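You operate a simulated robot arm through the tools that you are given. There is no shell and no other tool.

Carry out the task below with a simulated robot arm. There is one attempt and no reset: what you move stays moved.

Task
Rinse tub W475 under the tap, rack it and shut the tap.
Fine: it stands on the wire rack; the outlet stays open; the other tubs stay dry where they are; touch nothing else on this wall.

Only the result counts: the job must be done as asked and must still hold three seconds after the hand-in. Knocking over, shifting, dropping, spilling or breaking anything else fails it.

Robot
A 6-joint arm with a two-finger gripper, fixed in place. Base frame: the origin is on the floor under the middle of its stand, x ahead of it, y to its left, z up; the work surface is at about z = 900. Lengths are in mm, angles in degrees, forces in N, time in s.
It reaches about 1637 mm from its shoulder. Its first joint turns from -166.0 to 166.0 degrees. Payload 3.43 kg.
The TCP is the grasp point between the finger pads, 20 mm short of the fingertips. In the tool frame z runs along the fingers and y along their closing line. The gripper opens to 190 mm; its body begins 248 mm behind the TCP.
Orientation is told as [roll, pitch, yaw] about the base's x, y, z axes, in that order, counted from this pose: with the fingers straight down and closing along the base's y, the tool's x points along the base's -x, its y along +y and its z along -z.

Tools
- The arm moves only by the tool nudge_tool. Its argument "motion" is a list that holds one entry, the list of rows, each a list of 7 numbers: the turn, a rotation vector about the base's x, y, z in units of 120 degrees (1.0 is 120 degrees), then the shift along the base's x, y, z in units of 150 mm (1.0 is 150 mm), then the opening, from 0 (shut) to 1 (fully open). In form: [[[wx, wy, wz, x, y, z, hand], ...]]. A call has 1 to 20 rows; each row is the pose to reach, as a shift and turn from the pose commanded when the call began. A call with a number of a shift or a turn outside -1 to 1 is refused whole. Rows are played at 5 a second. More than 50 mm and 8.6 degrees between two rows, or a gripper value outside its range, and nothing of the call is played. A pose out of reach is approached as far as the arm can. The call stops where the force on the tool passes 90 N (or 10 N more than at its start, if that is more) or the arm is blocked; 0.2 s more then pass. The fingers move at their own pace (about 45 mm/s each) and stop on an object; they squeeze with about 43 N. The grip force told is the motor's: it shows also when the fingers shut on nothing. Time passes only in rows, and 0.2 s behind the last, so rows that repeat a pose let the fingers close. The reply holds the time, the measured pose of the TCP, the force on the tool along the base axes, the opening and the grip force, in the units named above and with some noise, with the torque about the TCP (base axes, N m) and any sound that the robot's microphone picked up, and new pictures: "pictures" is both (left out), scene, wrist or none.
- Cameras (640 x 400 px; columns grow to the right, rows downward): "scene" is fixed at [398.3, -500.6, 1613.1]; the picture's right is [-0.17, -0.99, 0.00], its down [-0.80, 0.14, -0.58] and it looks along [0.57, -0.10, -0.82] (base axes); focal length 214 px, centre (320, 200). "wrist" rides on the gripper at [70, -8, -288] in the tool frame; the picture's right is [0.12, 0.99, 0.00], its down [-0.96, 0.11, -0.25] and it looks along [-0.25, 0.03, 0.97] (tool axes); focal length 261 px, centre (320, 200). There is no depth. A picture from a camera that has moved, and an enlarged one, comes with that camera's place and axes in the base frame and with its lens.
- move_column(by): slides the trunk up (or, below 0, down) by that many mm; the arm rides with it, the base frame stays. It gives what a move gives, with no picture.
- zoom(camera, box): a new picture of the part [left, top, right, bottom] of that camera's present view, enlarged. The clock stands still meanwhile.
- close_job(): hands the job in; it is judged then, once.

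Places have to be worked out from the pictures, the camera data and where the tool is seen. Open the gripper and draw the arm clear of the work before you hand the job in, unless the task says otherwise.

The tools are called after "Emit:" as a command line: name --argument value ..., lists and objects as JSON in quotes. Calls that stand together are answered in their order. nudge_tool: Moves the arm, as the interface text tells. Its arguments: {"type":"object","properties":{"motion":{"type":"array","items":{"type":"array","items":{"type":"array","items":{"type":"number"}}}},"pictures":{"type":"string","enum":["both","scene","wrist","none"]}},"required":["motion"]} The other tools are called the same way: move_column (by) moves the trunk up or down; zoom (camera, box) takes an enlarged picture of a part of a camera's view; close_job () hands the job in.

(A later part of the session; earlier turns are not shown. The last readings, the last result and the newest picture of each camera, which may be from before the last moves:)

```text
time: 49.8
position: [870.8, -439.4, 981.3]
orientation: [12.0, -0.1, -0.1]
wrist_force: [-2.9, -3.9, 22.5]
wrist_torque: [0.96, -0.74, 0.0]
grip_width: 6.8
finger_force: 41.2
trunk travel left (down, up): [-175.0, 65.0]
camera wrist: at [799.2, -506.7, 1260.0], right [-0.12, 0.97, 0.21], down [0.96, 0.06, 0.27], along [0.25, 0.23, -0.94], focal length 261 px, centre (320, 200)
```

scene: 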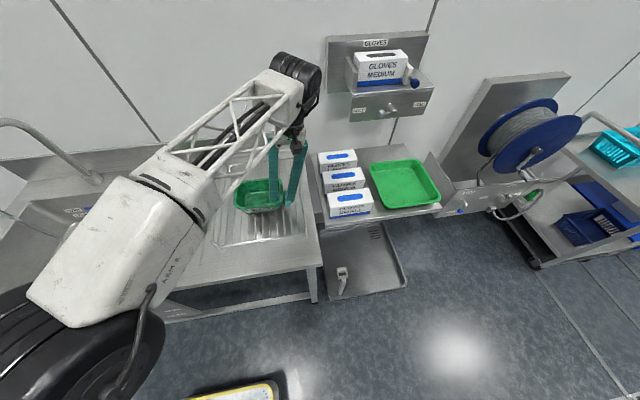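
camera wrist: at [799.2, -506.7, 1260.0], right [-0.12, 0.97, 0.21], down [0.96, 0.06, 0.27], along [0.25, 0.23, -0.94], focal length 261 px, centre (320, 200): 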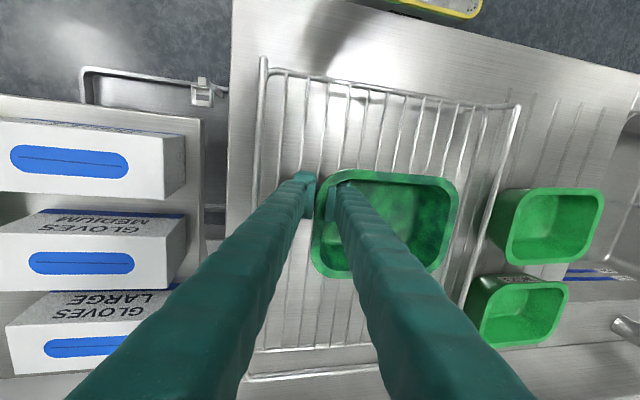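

Contact at z≈984, now pressing ~22 N, so the tub stands on the wires. I relieve the pressure by 2–3 mm and open the fingers.

Emit:
nudge_tool --motion '[[[0, 0, 0, 0, 0, 0.02, 0], [0, 0, 0, 0, 0, 0.02, 0.06], [0, 0, 0, 0, 0, 0.02, 0.12], [0, 0, 0, 0, 0, 0.02, 0.2], [0, 0, 0, 0, 0, 0.02, 0.2], [0, 0, 0, 0, 0, 0.02, 0.2]]]' --pictures "both"

Emit:
zoom --camera "scene" --box '[200, 140, 330, 260]'

Emit:
zoom --camera "wrist" --box '[250, 120, 520, 320]'

```text
time: 51.2
position: [872.1, -437.4, 982.3]
orientation: [12.1, -0.1, 0.0]
wrist_force: [0.4, 0.4, 0.2]
wrist_torque: [0.0, 0.0, 0.02]
grip_width: 38.1
finger_force: 0.1
trunk travel left (down, up): [-175.0, 65.0]
camera wrist: at [800.7, -506.5, 1261.4], right [-0.12, 0.97, 0.21], down [0.96, 0.06, 0.27], along [0.25, 0.23, -0.94], focal length 261 px, centre (320, 200)
```

scene: 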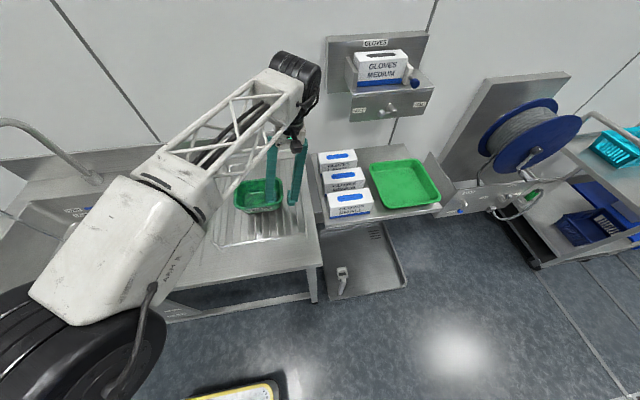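
wrist: 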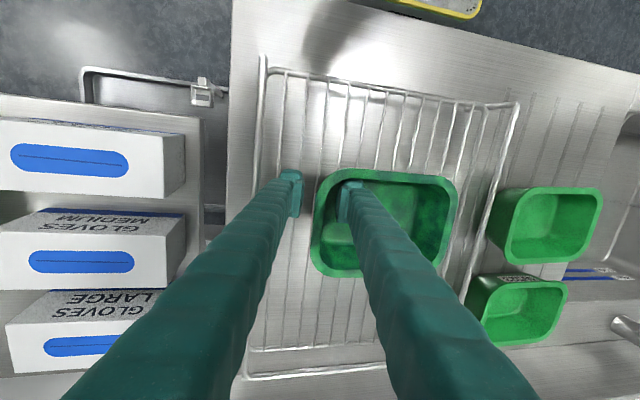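

```text
3.33 times, centred on (265, 200) of scene
camera zoom: at [398.3, -500.6, 1613.1], right [-0.17, -0.99, 0.0], down [-0.8, 0.14, -0.58], along [0.57, -0.1, -0.82], focal length 715 px, centre (503, 200)
```

zoom: 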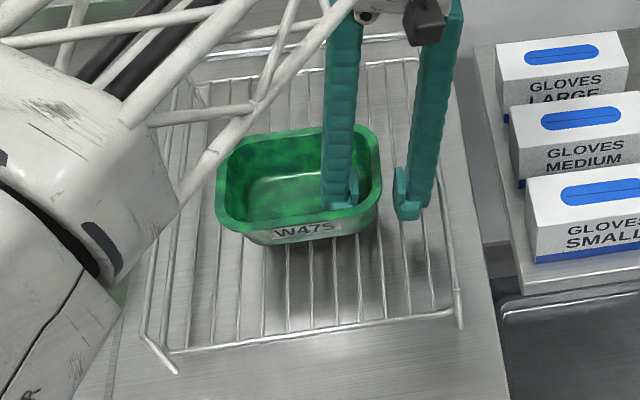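

```text
2.00 times, centred on (385, 220) of wrist
camera zoom: at [800.7, -506.5, 1261.4], right [-0.12, 0.97, 0.21], down [0.96, 0.06, 0.27], along [0.25, 0.23, -0.94], focal length 521 px, centre (190, 160)
```

zoom: 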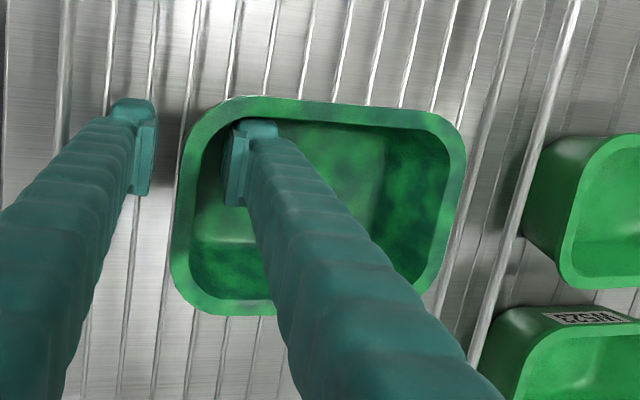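

The tub stands on the wire rack, released. I lift straight up, clear of it.

Emit:
nudge_tool --motion '[[[0, 0, 0, 0, 0, 0.15, 0.2], [0, 0, 0, 0, 0, 0.4, 0.2], [0, 0, 0, 0, 0, 0.7, 0.2], [0, 0, 0, 0, 0, 1, 0.2], [0, 0, 0, 0, 0, 1, 0.2]]]' --pictures "both"

Emit:
zoom --camera "wrist" --box '[200, 60, 640, 340]'

```text
time: 52.4
position: [866.3, -435.8, 1120.9]
orientation: [12.0, -0.4, -0.1]
wrist_force: [-0.6, 0.0, 0.5]
wrist_torque: [-0.05, -0.04, -0.01]
grip_width: 37.9
finger_force: 0.1
out of reach, approached as far as the arm can: row 4, 5
trunk travel left (down, up): [-175.0, 65.0]
camera wrist: at [792.5, -502.8, 1401.4], right [-0.12, 0.97, 0.2], down [0.96, 0.06, 0.27], along [0.25, 0.23, -0.94], focal length 261 px, centre (320, 200)
```

scene: 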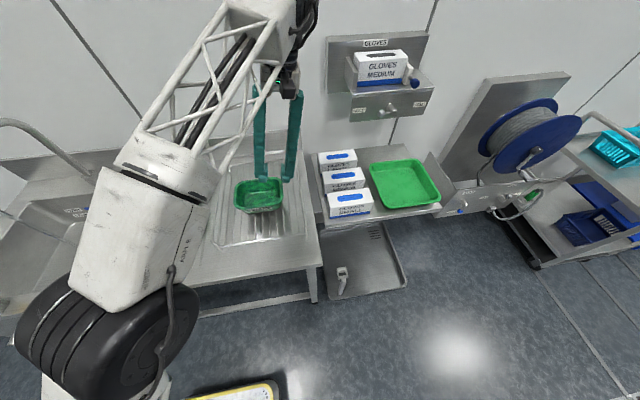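
wrist: 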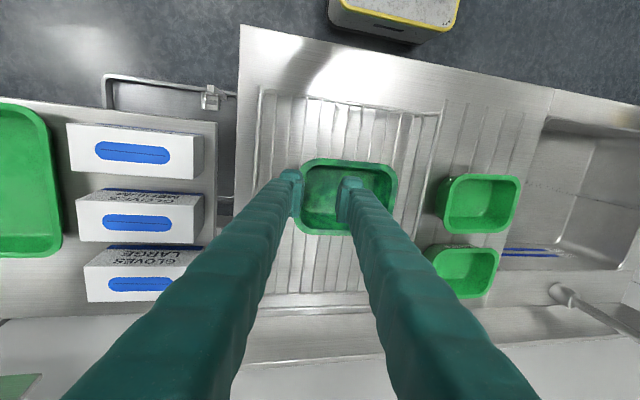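

```text
1.43 times, centred on (420, 200) of wrist
camera zoom: at [792.5, -502.8, 1401.4], right [-0.12, 0.97, 0.2], down [0.96, 0.06, 0.27], along [0.25, 0.23, -0.94], focal length 372 px, centre (177, 200)
```

zoom: 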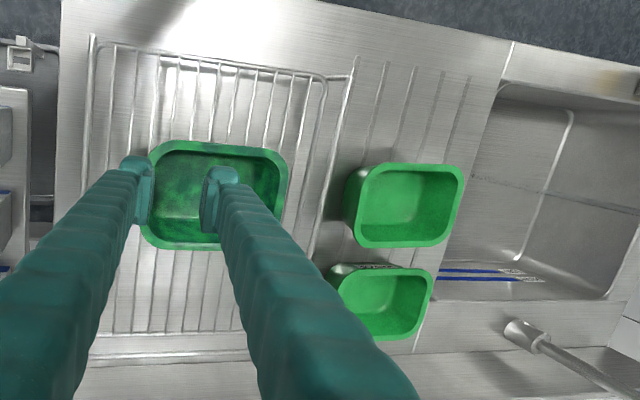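

W475 stands upright inside the rack's rails, and the other tubs are where they were. Next I shut the tap: I retract from the counter and swing left, closing the hand and pitching the tool forward again.

Emit:
nudge_tool --motion '[[[-0.02, 0, 0, -0.2, 0.13, -0.03, 0.2], [-0.04, 0, 0, -0.4, 0.26, -0.06, 0.2], [-0.06, 0, 0, -0.6, 0.4, -0.1, 0.1], [-0.08, 0, 0, -0.8, 0.53, -0.13, 0], [-0.1, 0, 0, -1, 0.67, -0.15, 0]]]' --pictures "none"

Emit:
nudge_tool --motion '[[[0, 0, 0, -0.2, 0.2, 0, 0], [0, 0, 0, -0.4, 0.4, 0, 0], [0, 0, 0, -0.6, 0.6, 0, 0], [0, 0, 0, -0.8, 0.8, 0, 0], [0, 0, 0, -1, 1, 0, 0]]]' --pictures "none"

Emit:
nudge_tool --motion '[[[0, -0.04, 0, -0.06, 0.25, 0, 0], [0, -0.08, 0, -0.12, 0.5, 0, 0], [0, -0.12, 0, -0.18, 0.75, 0, 0], [0, -0.16, 0, -0.25, 1, 0, 0]]]' --pictures "none"

Emit:
nudge_tool --motion '[[[0, -0.04, 0, -0.06, 0.25, -0.1, 0], [0, -0.08, 0, -0.12, 0.5, -0.2, 0], [0, -0.12, 0, -0.18, 0.75, -0.3, 0], [0, -0.16, 0, -0.25, 1, -0.4, 0]]]' --pictures "none"

```text
time: 53.6
position: [715.5, -336.3, 1102.5]
orientation: [0.0, -0.1, 0.0]
wrist_force: [0.4, -0.5, -0.4]
wrist_torque: [0.13, 0.17, 0.0]
grip_width: 0.0
finger_force: 27.8
trunk travel left (down, up): [-175.0, 65.0]
```

```text
time: 54.8
position: [566.6, -184.1, 1096.8]
orientation: [0.1, 0.1, 0.0]
wrist_force: [0.3, -0.8, -0.7]
wrist_torque: [0.13, 0.19, -0.02]
grip_width: 0.1
finger_force: 34.4
trunk travel left (down, up): [-175.0, 65.0]
```

```text
time: 55.8
position: [531.3, -35.1, 1102.9]
orientation: [0.2, -19.2, -0.1]
wrist_force: [1.2, -0.1, -0.9]
wrist_torque: [0.01, 0.22, -0.02]
grip_width: 0.1
finger_force: 34.7
trunk travel left (down, up): [-175.0, 65.0]
```

```text
time: 57.0
position: [499.5, 69.6, 1042.6]
orientation: [-0.1, -38.4, -6.0]
wrist_force: [-1.0, -0.5, -0.2]
wrist_torque: [0.05, 0.01, 0.01]
grip_width: 0.0
finger_force: 34.4
trunk travel left (down, up): [-175.0, 65.0]
stopped in row 4: the arm was blocked; the commanded pose is now the measured one
```

The arm reports being blocked in free space at (500, 70, 1043). I take pictures before doing anything else.

Emit:
nudge_tool --motion '[[[0, 0, 0, 0, 0, 0, 0]]]' --pictures "both"

```text
time: 57.4
position: [499.2, 68.5, 1042.7]
orientation: [0.0, -38.5, -6.0]
wrist_force: [0.8, -0.6, -0.2]
wrist_torque: [-0.02, 0.0, -0.01]
grip_width: 0.1
finger_force: 34.7
trunk travel left (down, up): [-175.0, 65.0]
camera wrist: at [265.6, 86.4, 1224.2], right [0.01, 1.0, -0.07], down [0.61, 0.05, 0.79], along [0.79, -0.06, -0.6], focal length 261 px, centre (320, 200)
```

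scene: 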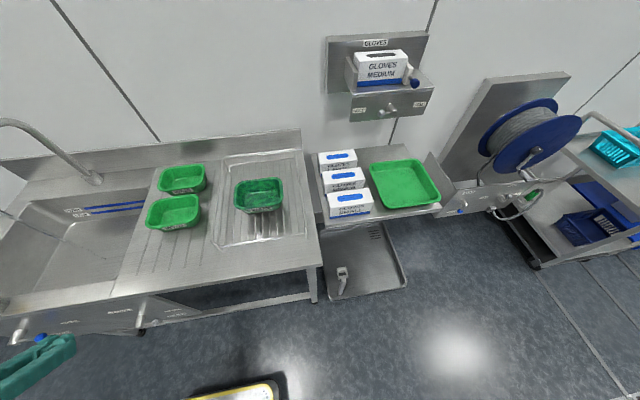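
wrist: 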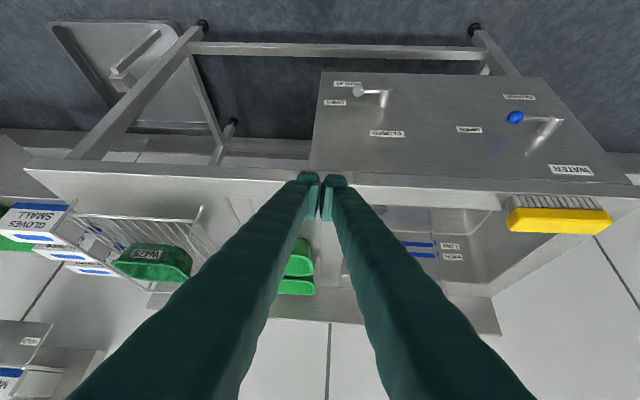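

No contact is visible; it looks like a joint limit from being too near the base. I back out (+x, +z), straighten yaw and reduce the pitch, then continue left along the route that worked before.

Emit:
nudge_tool --motion '[[[0.0015, 0.03, 0.017, 0.12, 0, 0.12, 0], [0.003, 0.06, 0.034, 0.24, 0, 0.24, 0], [0.0045, 0.087, 0.05, 0.36, 0, 0.36, 0], [0.0045, 0.087, 0.05, 0.36, 0, 0.36, 0]]]' --pictures "none"

```text
time: 58.4
position: [553.9, 69.7, 1097.3]
orientation: [0.0, -28.1, 0.0]
wrist_force: [0.6, -0.8, 0.3]
wrist_torque: [0.01, 0.04, -0.02]
grip_width: 0.0
finger_force: 34.0
trunk travel left (down, up): [-175.0, 65.0]
```

Back under control at (554, 70, 1097). I continue left and down in stages.

Emit:
nudge_tool --motion '[[[0, -0.02, 0, 0, 0.25, -0.05, 0], [0, -0.04, 0, 0, 0.5, -0.1, 0], [0, -0.06, 0, 0, 0.75, -0.15, 0], [0, -0.08, 0, 0, 1, -0.2, 0]]]' --pictures "none"

Emit:
nudge_tool --motion '[[[0, -0.02, 0, -0.06, 0.23, -0.15, 0], [0, -0.04, 0, -0.12, 0.46, -0.3, 0], [0, -0.06, 0, -0.18, 0.7, -0.45, 0], [0, -0.1, 0, -0.25, 0.95, -0.6, 0]]]' --pictures "none"

```text
time: 59.4
position: [555.0, 218.8, 1066.9]
orientation: [0.0, -37.9, 0.0]
wrist_force: [-0.5, 0.1, 0.7]
wrist_torque: [0.07, -0.05, 0.04]
grip_width: 0.0
finger_force: 34.5
trunk travel left (down, up): [-175.0, 65.0]
```

```text
time: 60.4
position: [515.7, 361.0, 978.8]
orientation: [0.1, -49.7, -0.1]
wrist_force: [-0.5, -1.9, 0.1]
wrist_torque: [0.18, 0.09, 0.22]
grip_width: 0.1
finger_force: 34.3
trunk travel left (down, up): [-175.0, 65.0]
```

I lower the trunk by 120 mm, so that the lever's low positions come within comfortable reach.

Emit:
move_column --by -120

```text
time: 61.9
position: [515.3, 359.7, 858.1]
orientation: [0.0, -49.8, -0.1]
wrist_force: [0.8, 0.2, -0.5]
wrist_torque: [0.0, -0.02, -0.01]
grip_width: 0.1
finger_force: 34.6
trunk travel left (down, up): [-55.0, 185.0]
```

I now pitch to -75° in front of the lever, slightly above it and still clear of the panel.

Emit:
nudge_tool --motion '[[[0, -0.055, 0, -0.05, 0.12, -0.08, 0], [0, -0.11, 0, -0.1, 0.24, -0.16, 0], [0, -0.165, 0, -0.12, 0.36, -0.25, 0], [0, -0.21, 0, -0.12, 0.47, -0.33, 0], [0, -0.21, 0, -0.12, 0.47, -0.33, 0]]]' --pictures "both"

Emit:
zoom --camera "wrist" --box '[240, 120, 480, 270]'

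```text
time: 63.1
position: [498.5, 430.0, 809.3]
orientation: [0.1, -74.9, -0.2]
wrist_force: [-0.1, -0.4, 0.1]
wrist_torque: [0.02, 0.0, 0.04]
grip_width: 0.0
finger_force: 34.6
trunk travel left (down, up): [-55.0, 185.0]
camera wrist: at [202.4, 422.8, 815.4], right [-0.03, 0.99, -0.11], down [0.01, 0.12, 0.99], along [1.0, 0.03, -0.01], focal length 261 px, centre (320, 200)
```

scene: 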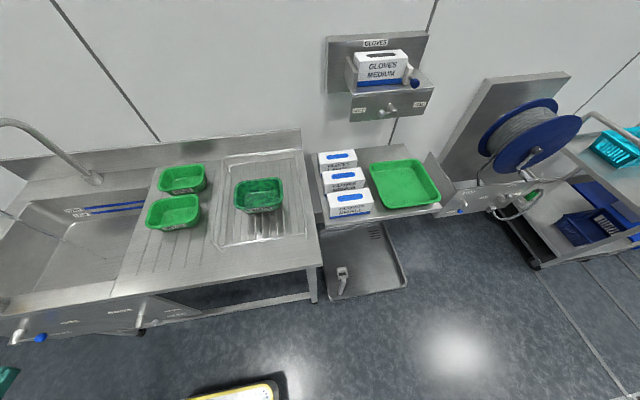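
wrist: 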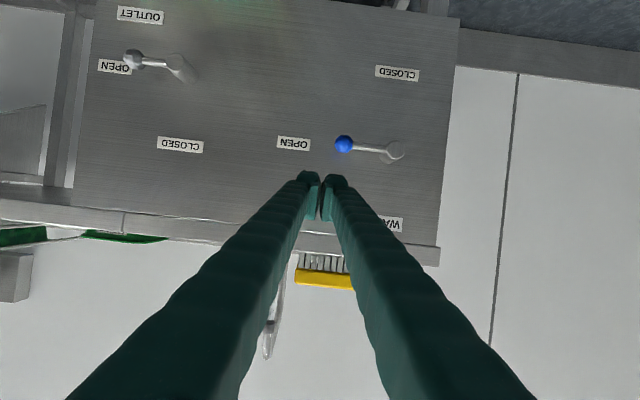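

```text
2.67 times, centred on (360, 195) of wrist
camera zoom: at [202.4, 422.8, 815.4], right [-0.03, 0.99, -0.11], down [0.01, 0.12, 0.99], along [1.0, 0.03, -0.01], focal length 695 px, centre (213, 213)
```

zoom: 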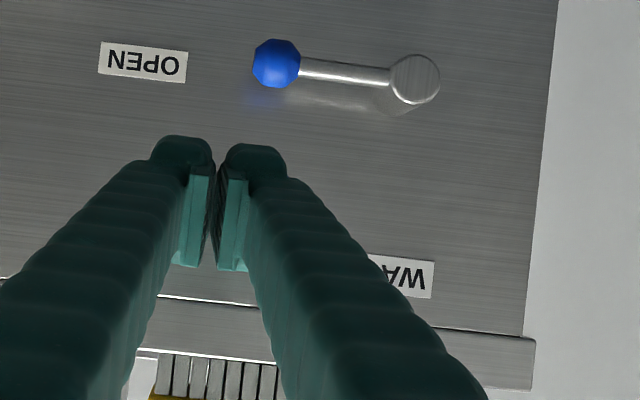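

The lever is seen clearly: hub (540, 721), ball (461, 719) at OPEN. I move in above the ball and start pressing it downward along its arc.

Emit:
nudge_tool --motion '[[[0, 0, 0, 0.267, 0.033, -0.067, 0], [0, 0, 0, 0.533, 0.06, -0.093, 0], [0, 0, 0, 0.653, 0.06, -0.093, 0], [0, 0, 0, 0.653, 0.06, -0.22, 0], [0, 0, 0, 0.653, 0.053, -0.29, 0], [0, 0, 0, 0.653, 0.04, -0.39, 0], [0, 0, 0, 0.653, 0.04, -0.477, 0], [0, 0, 0, 0.653, 0.053, -0.57, 0]]]' --pictures "both"

```text
time: 64.9
position: [596.1, 437.3, 722.5]
orientation: [0.1, -74.9, -0.2]
wrist_force: [0.8, -0.6, -0.4]
wrist_torque: [0.0, 0.06, 0.08]
grip_width: 0.0
finger_force: 34.5
trunk travel left (down, up): [-55.0, 185.0]
camera wrist: at [299.0, 430.4, 730.4], right [-0.03, 0.99, -0.12], down [0.01, 0.12, 0.99], along [1.0, 0.03, -0.02], focal length 261 px, centre (320, 200)
```

scene: 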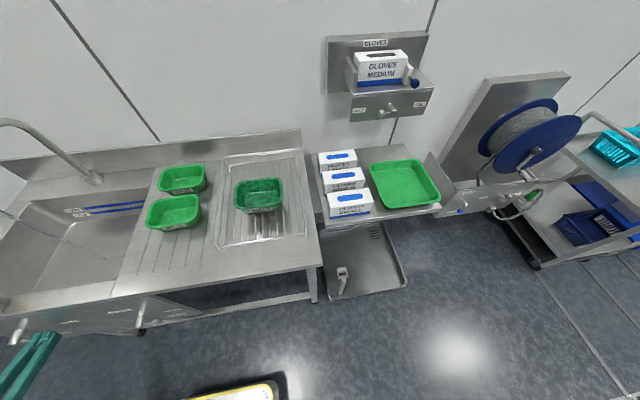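
wrist: 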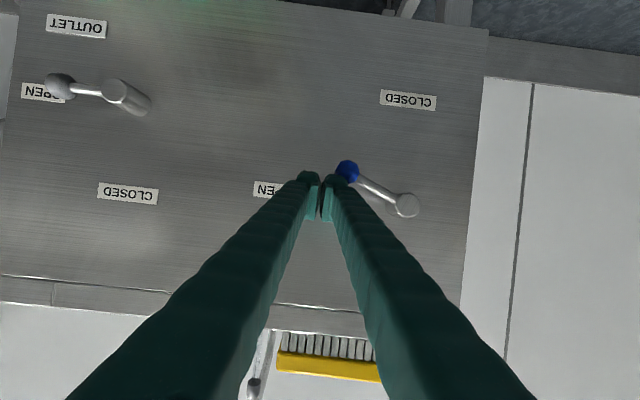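

The lever follows smoothly and is now about a third of the way down. I continue along the arc to the vertical CLOSED position.

Emit:
nudge_tool --motion '[[[0, 0, 0, 0, 0.027, -0.067, 0], [0, 0, 0, 0, 0.053, -0.127, 0], [0, 0, 0, 0, 0.093, -0.193, 0], [0, 0, 0, 0, 0.137, -0.26, 0], [0, 0, 0, 0, 0.19, -0.32, 0], [0, 0, 0, 0, 0.243, -0.38, 0], [0, 0, 0, 0, 0.31, -0.427, 0], [0, 0, 0, 0, 0.373, -0.467, 0], [0, 0, 0, 0, 0.373, -0.467, 0]]]' --pictures "both"

Emit:
zoom --camera "scene" --box '[0, 150, 150, 270]'

Emit:
zoom --camera "wrist" --box '[260, 80, 460, 280]'

```text
time: 66.9
position: [596.2, 494.2, 652.7]
orientation: [-0.5, -74.8, 0.4]
wrist_force: [-0.5, -0.1, 0.7]
wrist_torque: [-0.03, 0.0, 0.0]
grip_width: 0.0
finger_force: 34.7
trunk travel left (down, up): [-55.0, 185.0]
camera wrist: at [300.1, 487.7, 661.1], right [-0.03, 0.99, -0.12], down [0.01, 0.12, 0.99], along [1.0, 0.03, -0.02], focal length 261 px, centre (320, 200)
```

scene: 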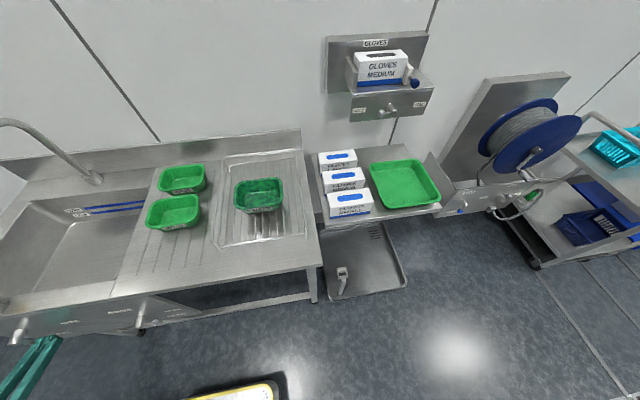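
wrist: 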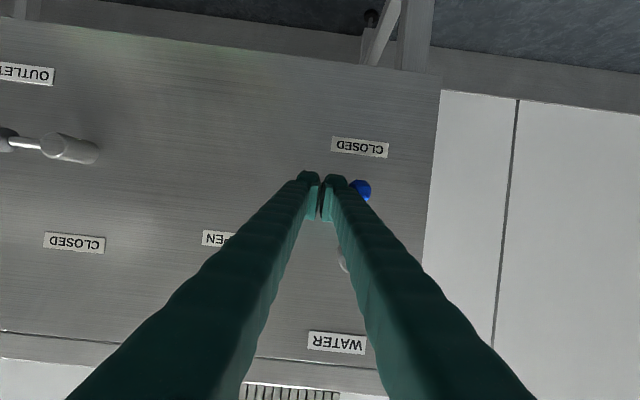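

```text
3.33 times, centred on (75, 210) of scene
camera zoom: at [398.3, -500.6, 1613.1], right [-0.17, -0.99, 0.0], down [-0.8, 0.14, -0.58], along [0.57, -0.1, -0.82], focal length 715 px, centre (1137, 167)
```

zoom: 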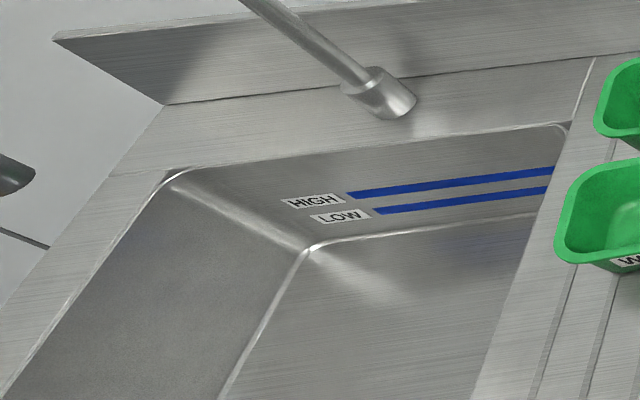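

```text
2.00 times, centred on (360, 180) of wrist
camera zoom: at [300.1, 487.7, 661.1], right [-0.03, 0.99, -0.12], down [0.01, 0.12, 0.99], along [1.0, 0.03, -0.02], focal length 521 px, centre (240, 240)
```

zoom: 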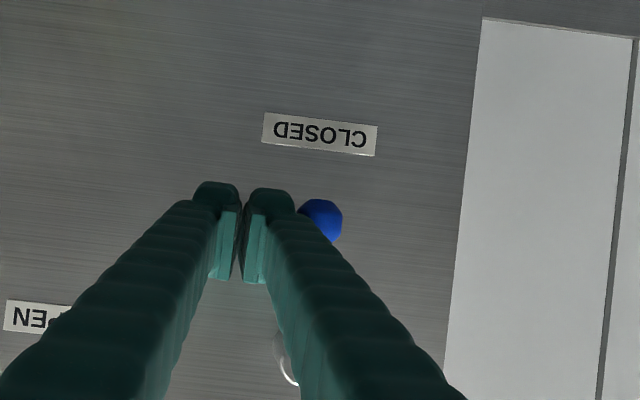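

The stream has stopped and the ball is back at the bottom by CLOSED. I press a few millimetres more to +y to make sure the lever is fully at its stop.

Emit:
nudge_tool --motion '[[[0, 0, 0, 0, 0.02, 0, 0], [0, 0, 0, 0, 0.04, 0, 0], [0, 0, 0, 0, 0.04, 0, 0]]]' --pictures "wrist"

```text
time: 67.7
position: [597.4, 496.1, 652.7]
orientation: [-0.1, -74.9, -0.1]
wrist_force: [8.8, -40.9, 3.5]
wrist_torque: [-0.42, -0.12, -0.52]
grip_width: 0.0
finger_force: 33.9
trunk travel left (down, up): [-55.0, 185.0]
camera wrist: at [299.6, 491.0, 660.2], right [-0.03, 0.99, -0.12], down [0.01, 0.12, 0.99], along [1.0, 0.02, -0.02], focal length 261 px, centre (320, 200)
```

wrist: 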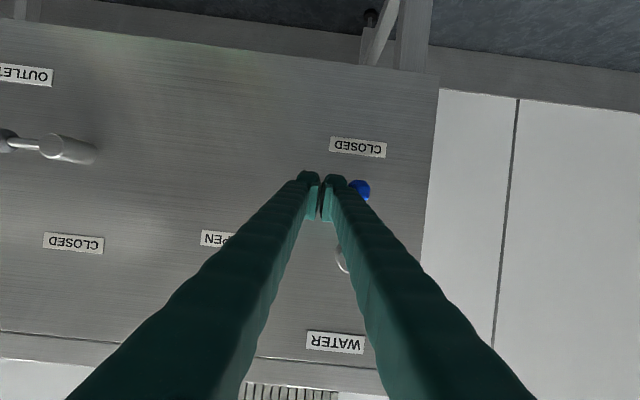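

Resistance of 41 N confirms the lever is at its closed stop. I back off to –y and withdraw from the panel.

Emit:
nudge_tool --motion '[[[0, 0, 0, 0, -0.1, 0, 0], [0, 0, 0, 0, -0.25, 0, 0], [0, 0, 0, -0.25, -0.25, 0.05, 0], [0, 0, 0, -0.5, -0.25, 0.15, 0], [0, 0, 0, -0.75, -0.25, 0.35, 0], [0, 0, 0, -0.8, -0.25, 0.6, 0], [0, 0, 0, -0.8, -0.25, 0.85, 0]]]' --pictures "both"

Emit:
zoom --camera "wrist" --box '[240, 80, 500, 260]'

Emit:
zoom --camera "scene" --box '[0, 120, 120, 250]'

```text
time: 69.5
position: [493.0, 452.7, 726.3]
orientation: [-23.9, -73.2, 20.7]
wrist_force: [0.7, -1.4, 0.1]
wrist_torque: [0.03, 0.08, 0.12]
grip_width: 0.0
finger_force: 34.3
out of reach, approached as far as the arm can: row 2, 3
trunk travel left (down, up): [-55.0, 185.0]
stopped in row 7: the arm was blocked; the commanded pose is now the measured one
camera wrist: at [197.1, 457.6, 735.9], right [0.0, 0.97, -0.23], down [0.02, 0.23, 0.97], along [1.0, -0.01, -0.02], focal length 261 px, centre (320, 200)
```

scene: 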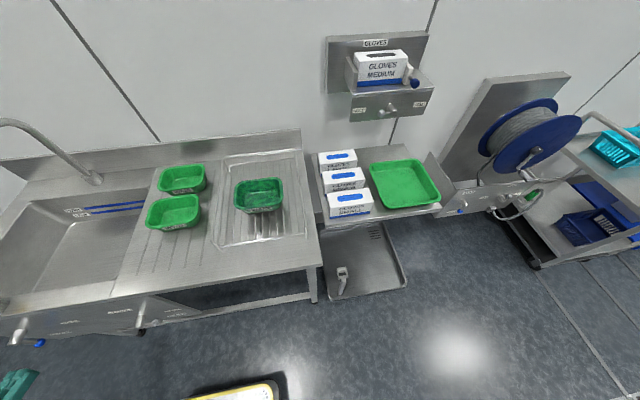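
wrist: 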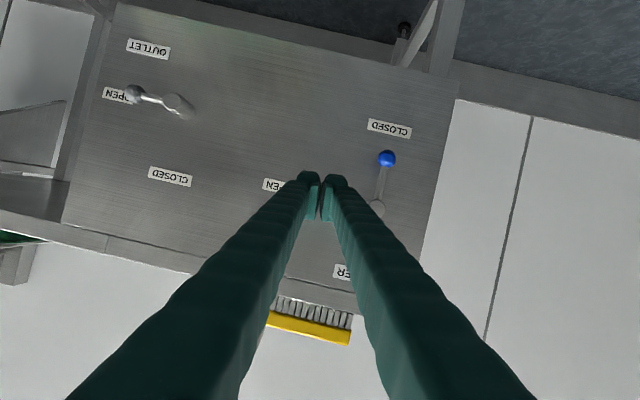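

```text
2.22 times, centred on (370, 170) of wrist
camera zoom: at [197.1, 457.6, 735.9], right [0.0, 0.97, -0.23], down [0.02, 0.23, 0.97], along [1.0, -0.01, -0.02], focal length 579 px, centre (209, 267)
```

zoom: 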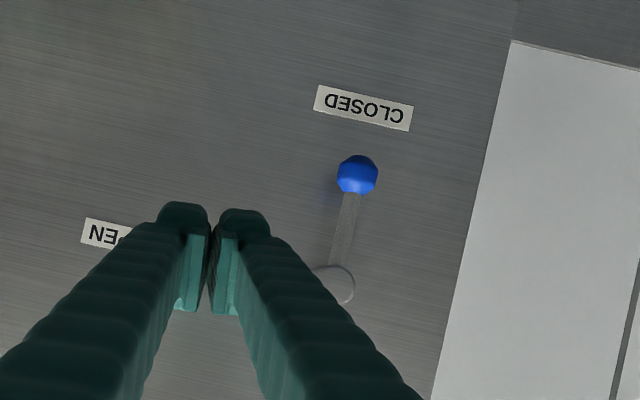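

```text
3.08 times, centred on (60, 185) of scene
camera zoom: at [398.3, -500.6, 1613.1], right [-0.17, -0.99, 0.0], down [-0.8, 0.14, -0.58], along [0.57, -0.1, -0.82], focal length 660 px, centre (1120, 246)
```

zoom: 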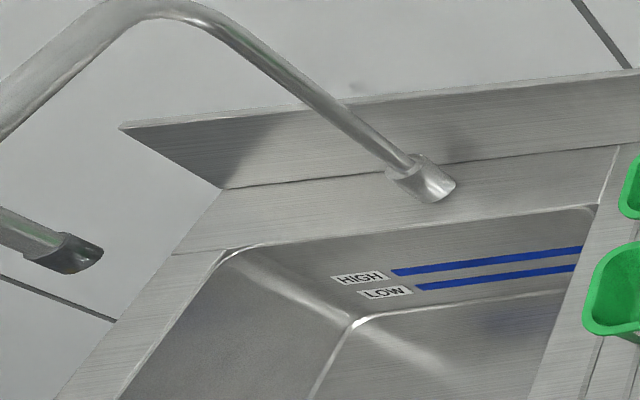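

The lever points at CLOSED and no water flows. The arm again hit a joint limit while retracting in free space, so I bring the tool back to a plain -50° pitch while rising.

Emit:
nudge_tool --motion '[[[0.0148, 0.0508, 0.0017, 0.01, 0, 0.12, 0], [0.0296, 0.1017, 0.0034, 0.02, 0, 0.25, 0], [0.0444, 0.1525, 0.005, 0.04, 0, 0.4, 0], [0.0592, 0.2033, 0.0067, 0.06, 0, 0.55, 0], [0.0592, 0.2033, 0.0067, 0.06, 0, 0.55, 0]]]' --pictures "none"

```text
time: 70.7
position: [499.4, 456.1, 815.7]
orientation: [1.3, -50.1, -0.9]
wrist_force: [-0.3, 0.1, -0.1]
wrist_torque: [0.0, -0.04, -0.03]
grip_width: 0.0
finger_force: 34.1
trunk travel left (down, up): [-55.0, 185.0]
```

Good. The tap is shut. I raise the trunk back by 120 mm in preparation for returning the yellow brush to its original spot.

Emit:
move_column --by 120

Emit:
nudge_tool --motion '[[[0, 0.05, 0, 0, 0, 0.25, 0.4], [0, 0.1, 0, 0, 0, 0.5, 0.4], [0, 0.16, 0, 0, 0, 0.75, 0.4], [0, 0.21, 0, 0, 0, 1, 0.4]]]' --pictures "none"

```text
time: 72.2
position: [500.0, 454.6, 934.7]
orientation: [1.2, -50.1, -0.8]
wrist_force: [-0.8, 0.0, -0.4]
wrist_torque: [0.02, 0.01, -0.01]
grip_width: 0.0
finger_force: 34.1
trunk travel left (down, up): [-175.0, 65.0]
```

```text
time: 73.2
position: [498.3, 454.4, 1085.6]
orientation: [1.0, -24.8, -0.6]
wrist_force: [-0.8, -0.6, 0.5]
wrist_torque: [-0.01, -0.02, 0.02]
grip_width: 76.0
finger_force: 0.0
trunk travel left (down, up): [-175.0, 65.0]
```

Now I straighten to vertical and move over toward the brush at a safe height.

Emit:
nudge_tool --motion '[[[-0.002, 0.052, 0.001, 0.2, 0.05, 0.04, 0.4], [-0.004, 0.103, 0.002, 0.4, 0.1, 0.08, 0.4], [-0.006, 0.155, 0.003, 0.6, 0.15, 0.12, 0.4], [-0.008, 0.2067, 0.005, 0.75, 0.2, 0.15, 0.4], [-0.008, 0.2067, 0.005, 0.75, 0.2, 0.15, 0.4]]]' --pictures "both"

Emit:
zoom --camera "wrist" --box '[200, 120, 440, 270]'

```text
time: 74.4
position: [612.9, 486.3, 1104.9]
orientation: [-0.2, -0.1, 0.2]
wrist_force: [-0.4, 1.4, 0.2]
wrist_torque: [-0.09, 0.1, 0.03]
grip_width: 76.1
finger_force: 0.1
trunk travel left (down, up): [-175.0, 65.0]
camera wrist: at [540.8, 479.5, 1393.4], right [-0.12, 0.99, 0.0], down [0.96, 0.12, 0.25], along [0.25, 0.03, -0.97], focal length 261 px, centre (320, 200)
```

scene: 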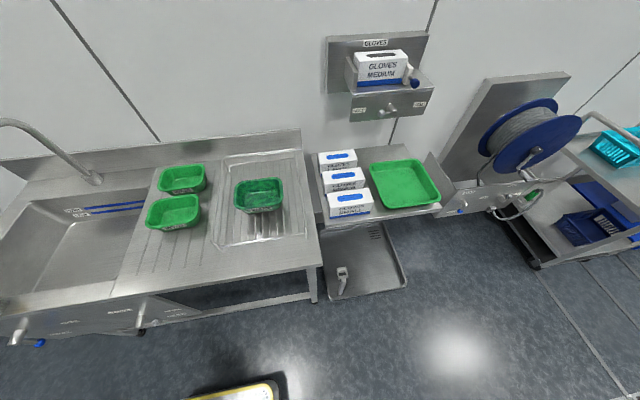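
wrist: 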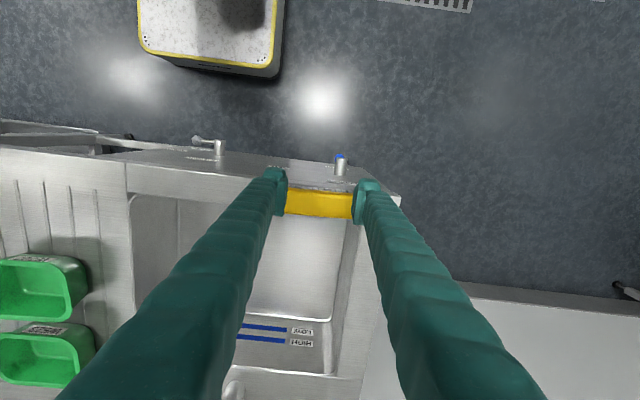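

```text
2.67 times, centred on (320, 195) of wrist
camera zoom: at [540.8, 479.5, 1393.4], right [-0.12, 0.99, 0.0], down [0.96, 0.12, 0.25], along [0.25, 0.03, -0.97], focal length 695 px, centre (320, 213)
```

zoom: 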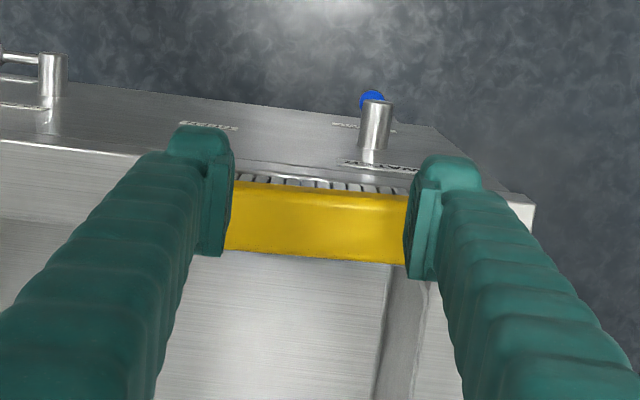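

The brush is below, between the fingers' lines. I yaw the tool +90° in place so the fingers close along x, across the handle.

Emit:
nudge_tool --motion '[[[0, 0, 0.068, 0.03, 0, 0, 0.4], [0, 0, 0.136, 0.06, 0, 0, 0.4], [0, 0, 0.204, 0.09, 0, 0, 0.4], [0, 0, 0.272, 0.12, 0, 0, 0.4], [0, 0, 0.34, 0.15, 0, 0, 0.4], [0, 0, 0.408, 0.18, 0, 0, 0.4], [0, 0, 0.476, 0.21, 0, 0, 0.4], [0, 0, 0.544, 0.24, 0, 0, 0.4], [0, 0, 0.612, 0.27, 0, 0, 0.4], [0, 0, 0.68, 0.3, 0, 0, 0.4], [0, 0, 0.75, 0.33, 0, 0, 0.4], [0, 0, 0.75, 0.33, 0, 0, 0.4]]]' --pictures "both"

Emit:
zoom --camera "wrist" --box '[200, 120, 440, 270]'

```text
time: 77.0
position: [663.3, 484.9, 1107.3]
orientation: [-0.2, 0.0, 90.3]
wrist_force: [0.1, -0.4, 0.2]
wrist_torque: [0.02, 0.02, 0.0]
grip_width: 75.7
finger_force: 0.1
trunk travel left (down, up): [-175.0, 65.0]
camera wrist: at [670.7, 415.0, 1394.8], right [-0.99, -0.12, 0.0], down [-0.12, 0.96, 0.25], along [-0.03, 0.25, -0.97], focal length 261 px, centre (320, 200)
```

scene: 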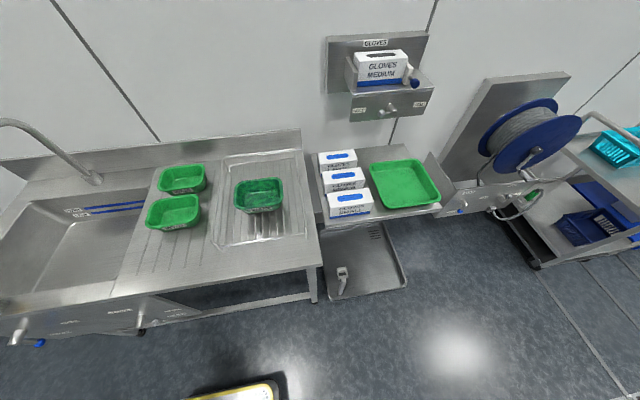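
wrist: 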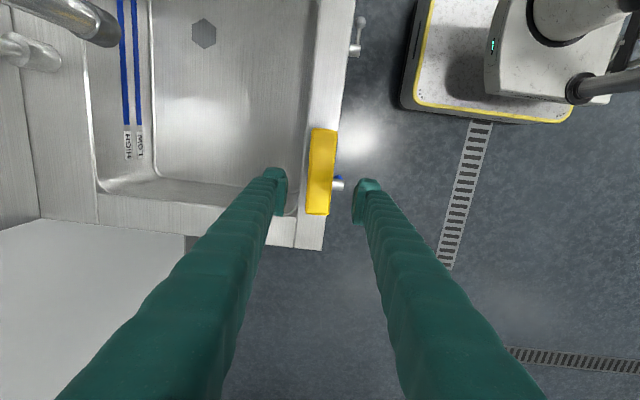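

```text
2.67 times, centred on (320, 195) of wrist
camera zoom: at [670.7, 415.0, 1394.8], right [-0.99, -0.12, 0.0], down [-0.12, 0.96, 0.25], along [-0.03, 0.25, -0.97], focal length 695 px, centre (320, 213)
```

zoom: 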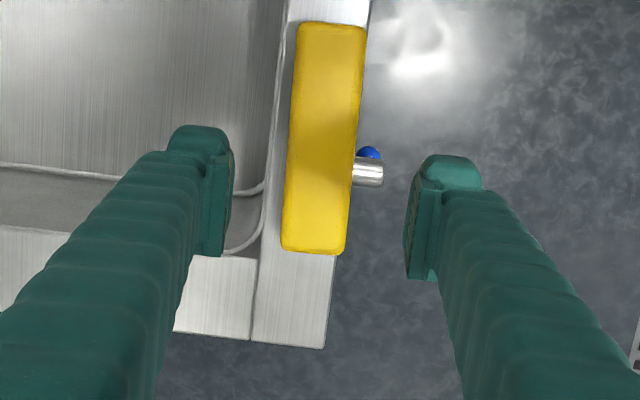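

Looking straight down, the brush handle spans about x 640–683, y 411–556, top z≈953; its original place was about 32 mm toward –y and 8 mm toward +x. I descend with the fingers straddling it.

Emit:
nudge_tool --motion '[[[0, 0, 0, 0, 0, -0.25, 0.4], [0, 0, 0, 0, 0, -0.5, 0.4], [0, 0, 0, 0, 0, -0.73, 0.4], [0, 0, 0, 0, 0, -0.73, 0.4]]]' --pictures "wrist"

Emit:
zoom --camera "wrist" --box '[220, 100, 440, 260]'

Emit:
zoom --camera "scene" --box '[0, 220, 80, 330]'

```text
time: 78.0
position: [661.3, 486.5, 998.7]
orientation: [-0.2, -0.2, 90.1]
wrist_force: [-0.3, 0.0, 0.3]
wrist_torque: [-0.02, 0.05, -0.04]
grip_width: 76.0
finger_force: 0.0
trunk travel left (down, up): [-175.0, 65.0]
camera wrist: at [668.7, 416.2, 1285.2], right [-0.99, -0.12, 0.0], down [-0.12, 0.96, 0.25], along [-0.03, 0.25, -0.97], focal length 261 px, centre (320, 200)
```

wrist: 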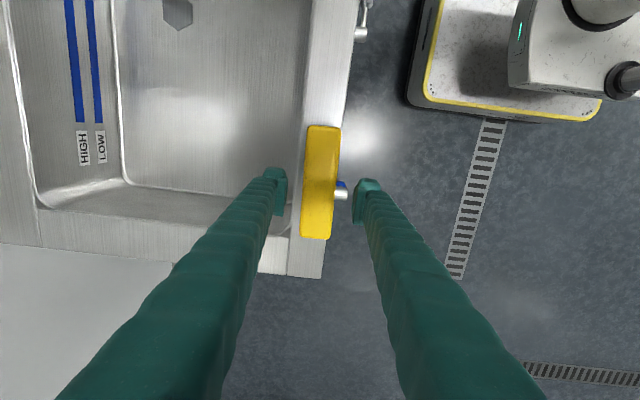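

```text
2.50 times, centred on (330, 180) of wrist
camera zoom: at [668.7, 416.2, 1285.2], right [-0.99, -0.12, 0.0], down [-0.12, 0.96, 0.25], along [-0.03, 0.25, -0.97], focal length 652 px, centre (295, 250)
```

zoom: 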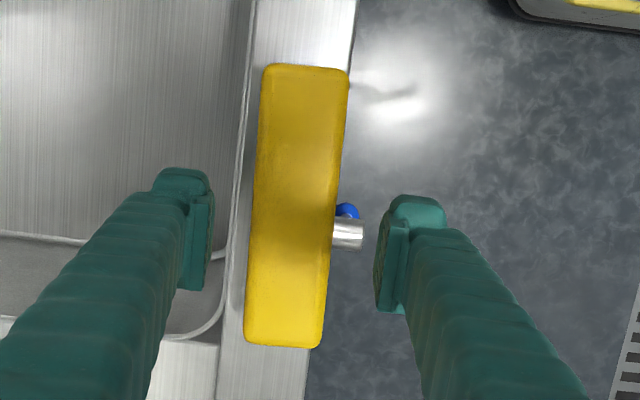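

```text
3.64 times, centred on (40, 275) of scene
camera zoom: at [398.3, -500.6, 1613.1], right [-0.17, -0.99, 0.0], down [-0.8, 0.14, -0.58], along [0.57, -0.1, -0.82], focal length 780 px, centre (1338, -73)
```

zoom: 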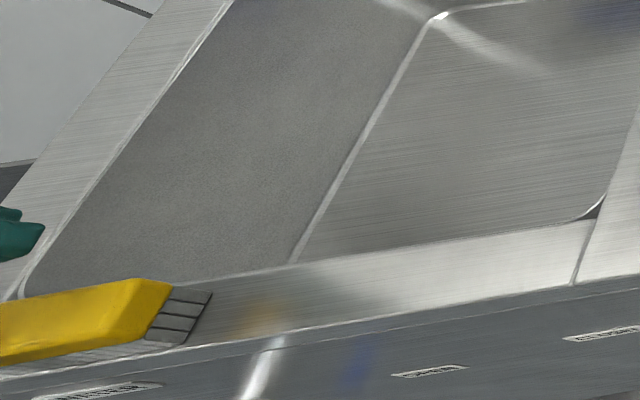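

The handle is centred between the fingers and nearly parallel to the counter edge. I lower to z≈938, close on the handle.

Emit:
nudge_tool --motion '[[[0, 0, 0, 0, 0, -0.2, 0.4], [0, 0, 0, 0, 0, -0.35, 0.4], [0, 0, 0, 0, 0, -0.4, 0.4], [0, 0, 0, 0, 0, -0.4, 0.3], [0, 0, 0, 0, 0, -0.4, 0.25], [0, 0, 0, 0, 0, -0.4, 0.2], [0, 0, 0, 0, 0, -0.4, 0.1], [0, 0, 0, 0, 0, -0.4, 0], [0, 0, 0, 0, 0, -0.4, 0], [0, 0, 0, 0, 0, -0.4, 0]]]' --pictures "both"

Emit:
zoom --camera "wrist" --box '[220, 60, 440, 280]'

```text
time: 80.2
position: [661.4, 487.9, 938.3]
orientation: [-0.1, 0.0, 90.2]
wrist_force: [0.2, -0.3, 0.2]
wrist_torque: [-0.06, 0.01, 0.02]
grip_width: 42.6
finger_force: 43.1
trunk travel left (down, up): [-175.0, 65.0]
camera wrist: at [668.9, 415.5, 1224.5], right [-0.99, -0.12, 0.0], down [-0.12, 0.96, 0.25], along [-0.03, 0.25, -0.97], focal length 261 px, centre (320, 200)
```

scene: 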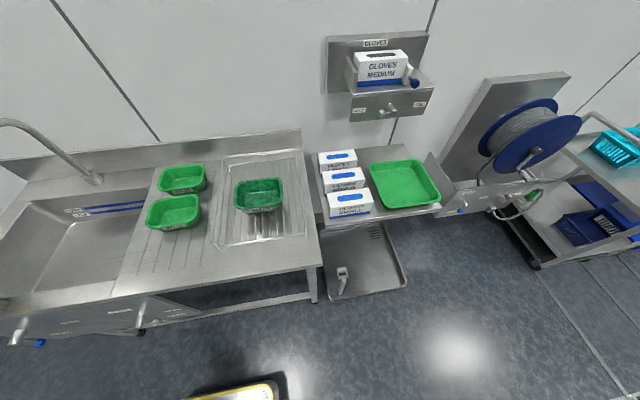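
wrist: 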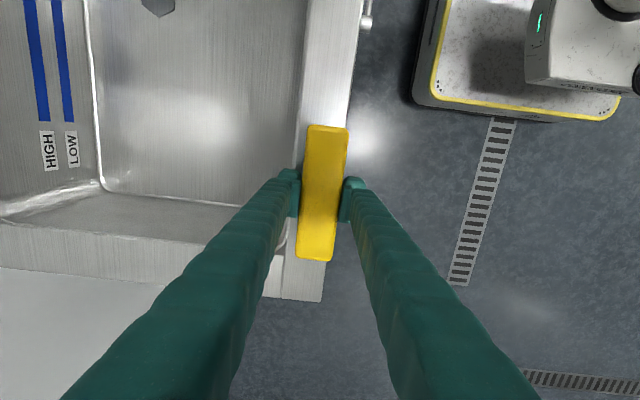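

```text
1.82 times, centred on (330, 170) of wrist
camera zoom: at [668.9, 415.5, 1224.5], right [-0.99, -0.12, 0.0], down [-0.12, 0.96, 0.25], along [-0.03, 0.25, -0.97], focal length 474 px, centre (302, 254)
```

zoom: 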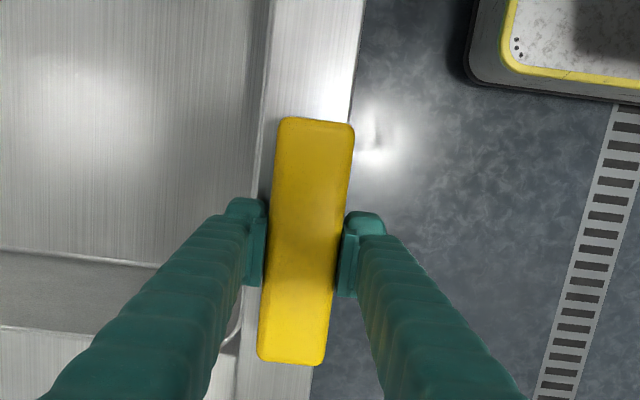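

Handle gripped (42.6 mm). I measure the bristle end in the scene camera again, so I can compute the exact shift back.

Emit:
zoom --camera "scene" --box '[0, 280, 60, 320]'

```text
10.00 times, centred on (30, 300) of scene
camera zoom: at [398.3, -500.6, 1613.1], right [-0.17, -0.99, 0.0], down [-0.8, 0.14, -0.58], along [0.57, -0.1, -0.82], focal length 2145 px, centre (3220, -800)
```

zoom: 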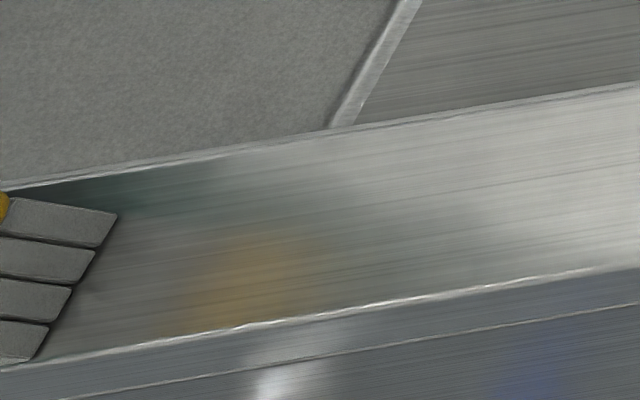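

The bristle end now needs a shift of about (+8.4, –32.5) mm to match its original position. I lift the brush 5 mm, move it by that amount, and lower it again, still holding.

Emit:
nudge_tool --motion '[[[0, 0, 0, 0, 0, 0.033, 0], [0, 0, 0, 0.019, -0.073, 0.033, 0], [0, 0, 0, 0.037, -0.147, 0.033, 0], [0, 0, 0, 0.056, -0.217, 0.033, 0], [0, 0, 0, 0.056, -0.217, 0.033, 0], [0, 0, 0, 0.056, -0.217, 0.015, 0], [0, 0, 0, 0.056, -0.217, 0, 0], [0, 0, 0, 0.056, -0.217, 0, 0]]]' --pictures "none"

Emit:
zoom --camera "scene" --box '[0, 280, 60, 320]'

```text
time: 82.0
position: [670.7, 453.4, 937.7]
orientation: [-0.3, -0.1, 90.1]
wrist_force: [-0.2, 0.1, -1.3]
wrist_torque: [0.01, 0.02, -0.02]
grip_width: 42.7
finger_force: 42.9
trunk travel left (down, up): [-175.0, 65.0]
```

```text
10.00 times, centred on (30, 300) of scene
camera zoom: at [398.3, -500.6, 1613.1], right [-0.17, -0.99, 0.0], down [-0.8, 0.14, -0.58], along [0.57, -0.1, -0.82], focal length 2145 px, centre (3220, -800)
```

zoom: 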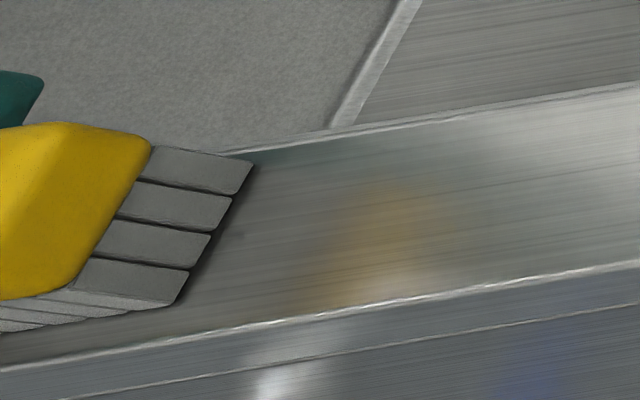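

The bristle end now coincides with its original picture position (within about 1–2 mm). I lower 1 mm more, release, and check it stays put.

Emit:
nudge_tool --motion '[[[0, 0, 0, 0, 0, -0.007, 0], [0, 0, 0, 0, 0, -0.007, 0]]]' --pictures "none"

Emit:
nudge_tool --motion '[[[0, 0, 0, 0, 0, 0, 0.25], [0, 0, 0, 0, 0, 0, 0.3], [0, 0, 0, 0, 0, 0, 0.35], [0, 0, 0, 0, 0, 0, 0.4], [0, 0, 0, 0, 0, 0, 0.4]]]' --pictures "both"

Emit:
zoom --camera "scene" --box '[0, 280, 60, 320]'

Emit:
zoom --camera "wrist" --box '[220, 60, 440, 280]'

```text
time: 82.6
position: [670.7, 452.5, 936.5]
orientation: [-0.1, -0.2, 90.2]
wrist_force: [0.4, 0.7, 3.5]
wrist_torque: [-0.16, 0.1, -0.01]
grip_width: 42.8
finger_force: 43.1
trunk travel left (down, up): [-175.0, 65.0]
```

```text
time: 83.8
position: [672.7, 453.6, 935.1]
orientation: [-0.3, -0.1, 90.1]
wrist_force: [-0.1, 0.6, -1.1]
wrist_torque: [-0.02, 0.04, -0.02]
grip_width: 75.8
finger_force: 0.0
trunk travel left (down, up): [-175.0, 65.0]
camera wrist: at [678.4, 382.9, 1224.2], right [-0.99, -0.12, 0.0], down [-0.12, 0.96, 0.25], along [-0.03, 0.25, -0.97], focal length 261 px, centre (320, 200)
```

scene: 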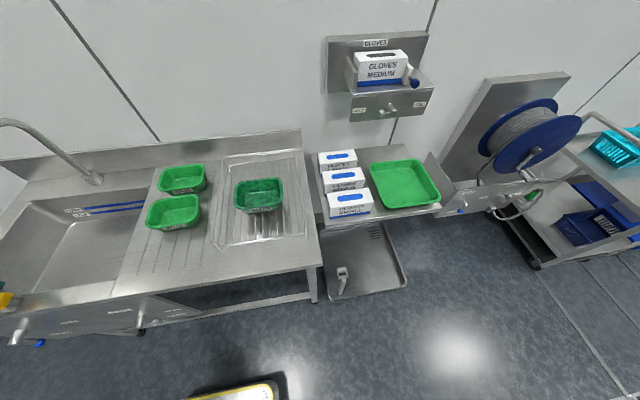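
wrist: 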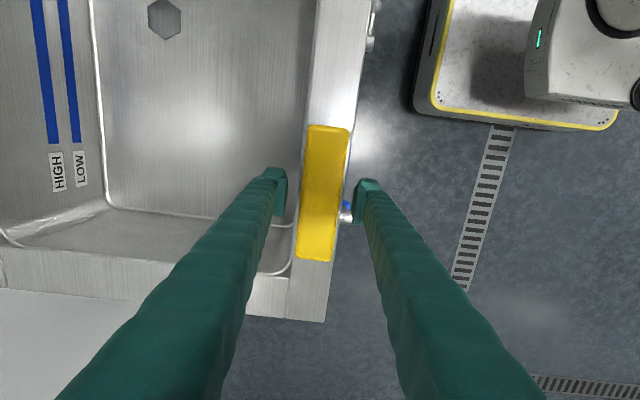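

```text
10.00 times, centred on (30, 300) of scene
camera zoom: at [398.3, -500.6, 1613.1], right [-0.17, -0.99, 0.0], down [-0.8, 0.14, -0.58], along [0.57, -0.1, -0.82], focal length 2145 px, centre (3220, -800)
```

zoom: 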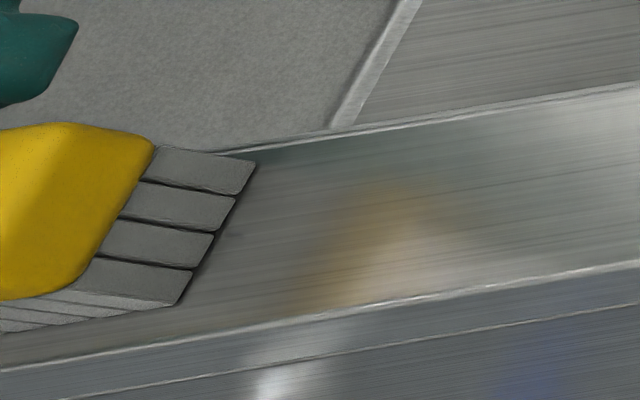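

```text
1.82 times, centred on (330, 170) of wrist
camera zoom: at [678.4, 382.9, 1224.2], right [-0.99, -0.12, 0.0], down [-0.12, 0.96, 0.25], along [-0.03, 0.25, -0.97], focal length 474 px, centre (302, 254)
```

zoom: 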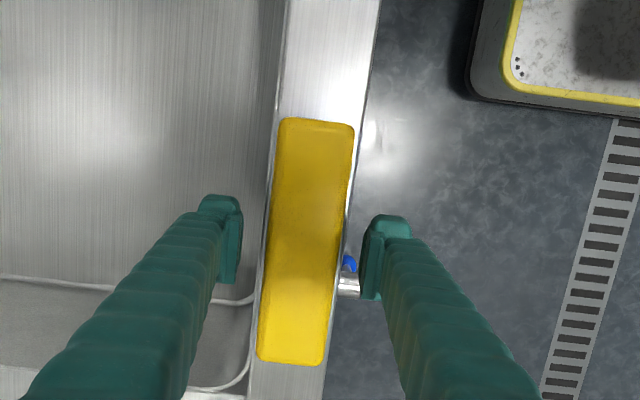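

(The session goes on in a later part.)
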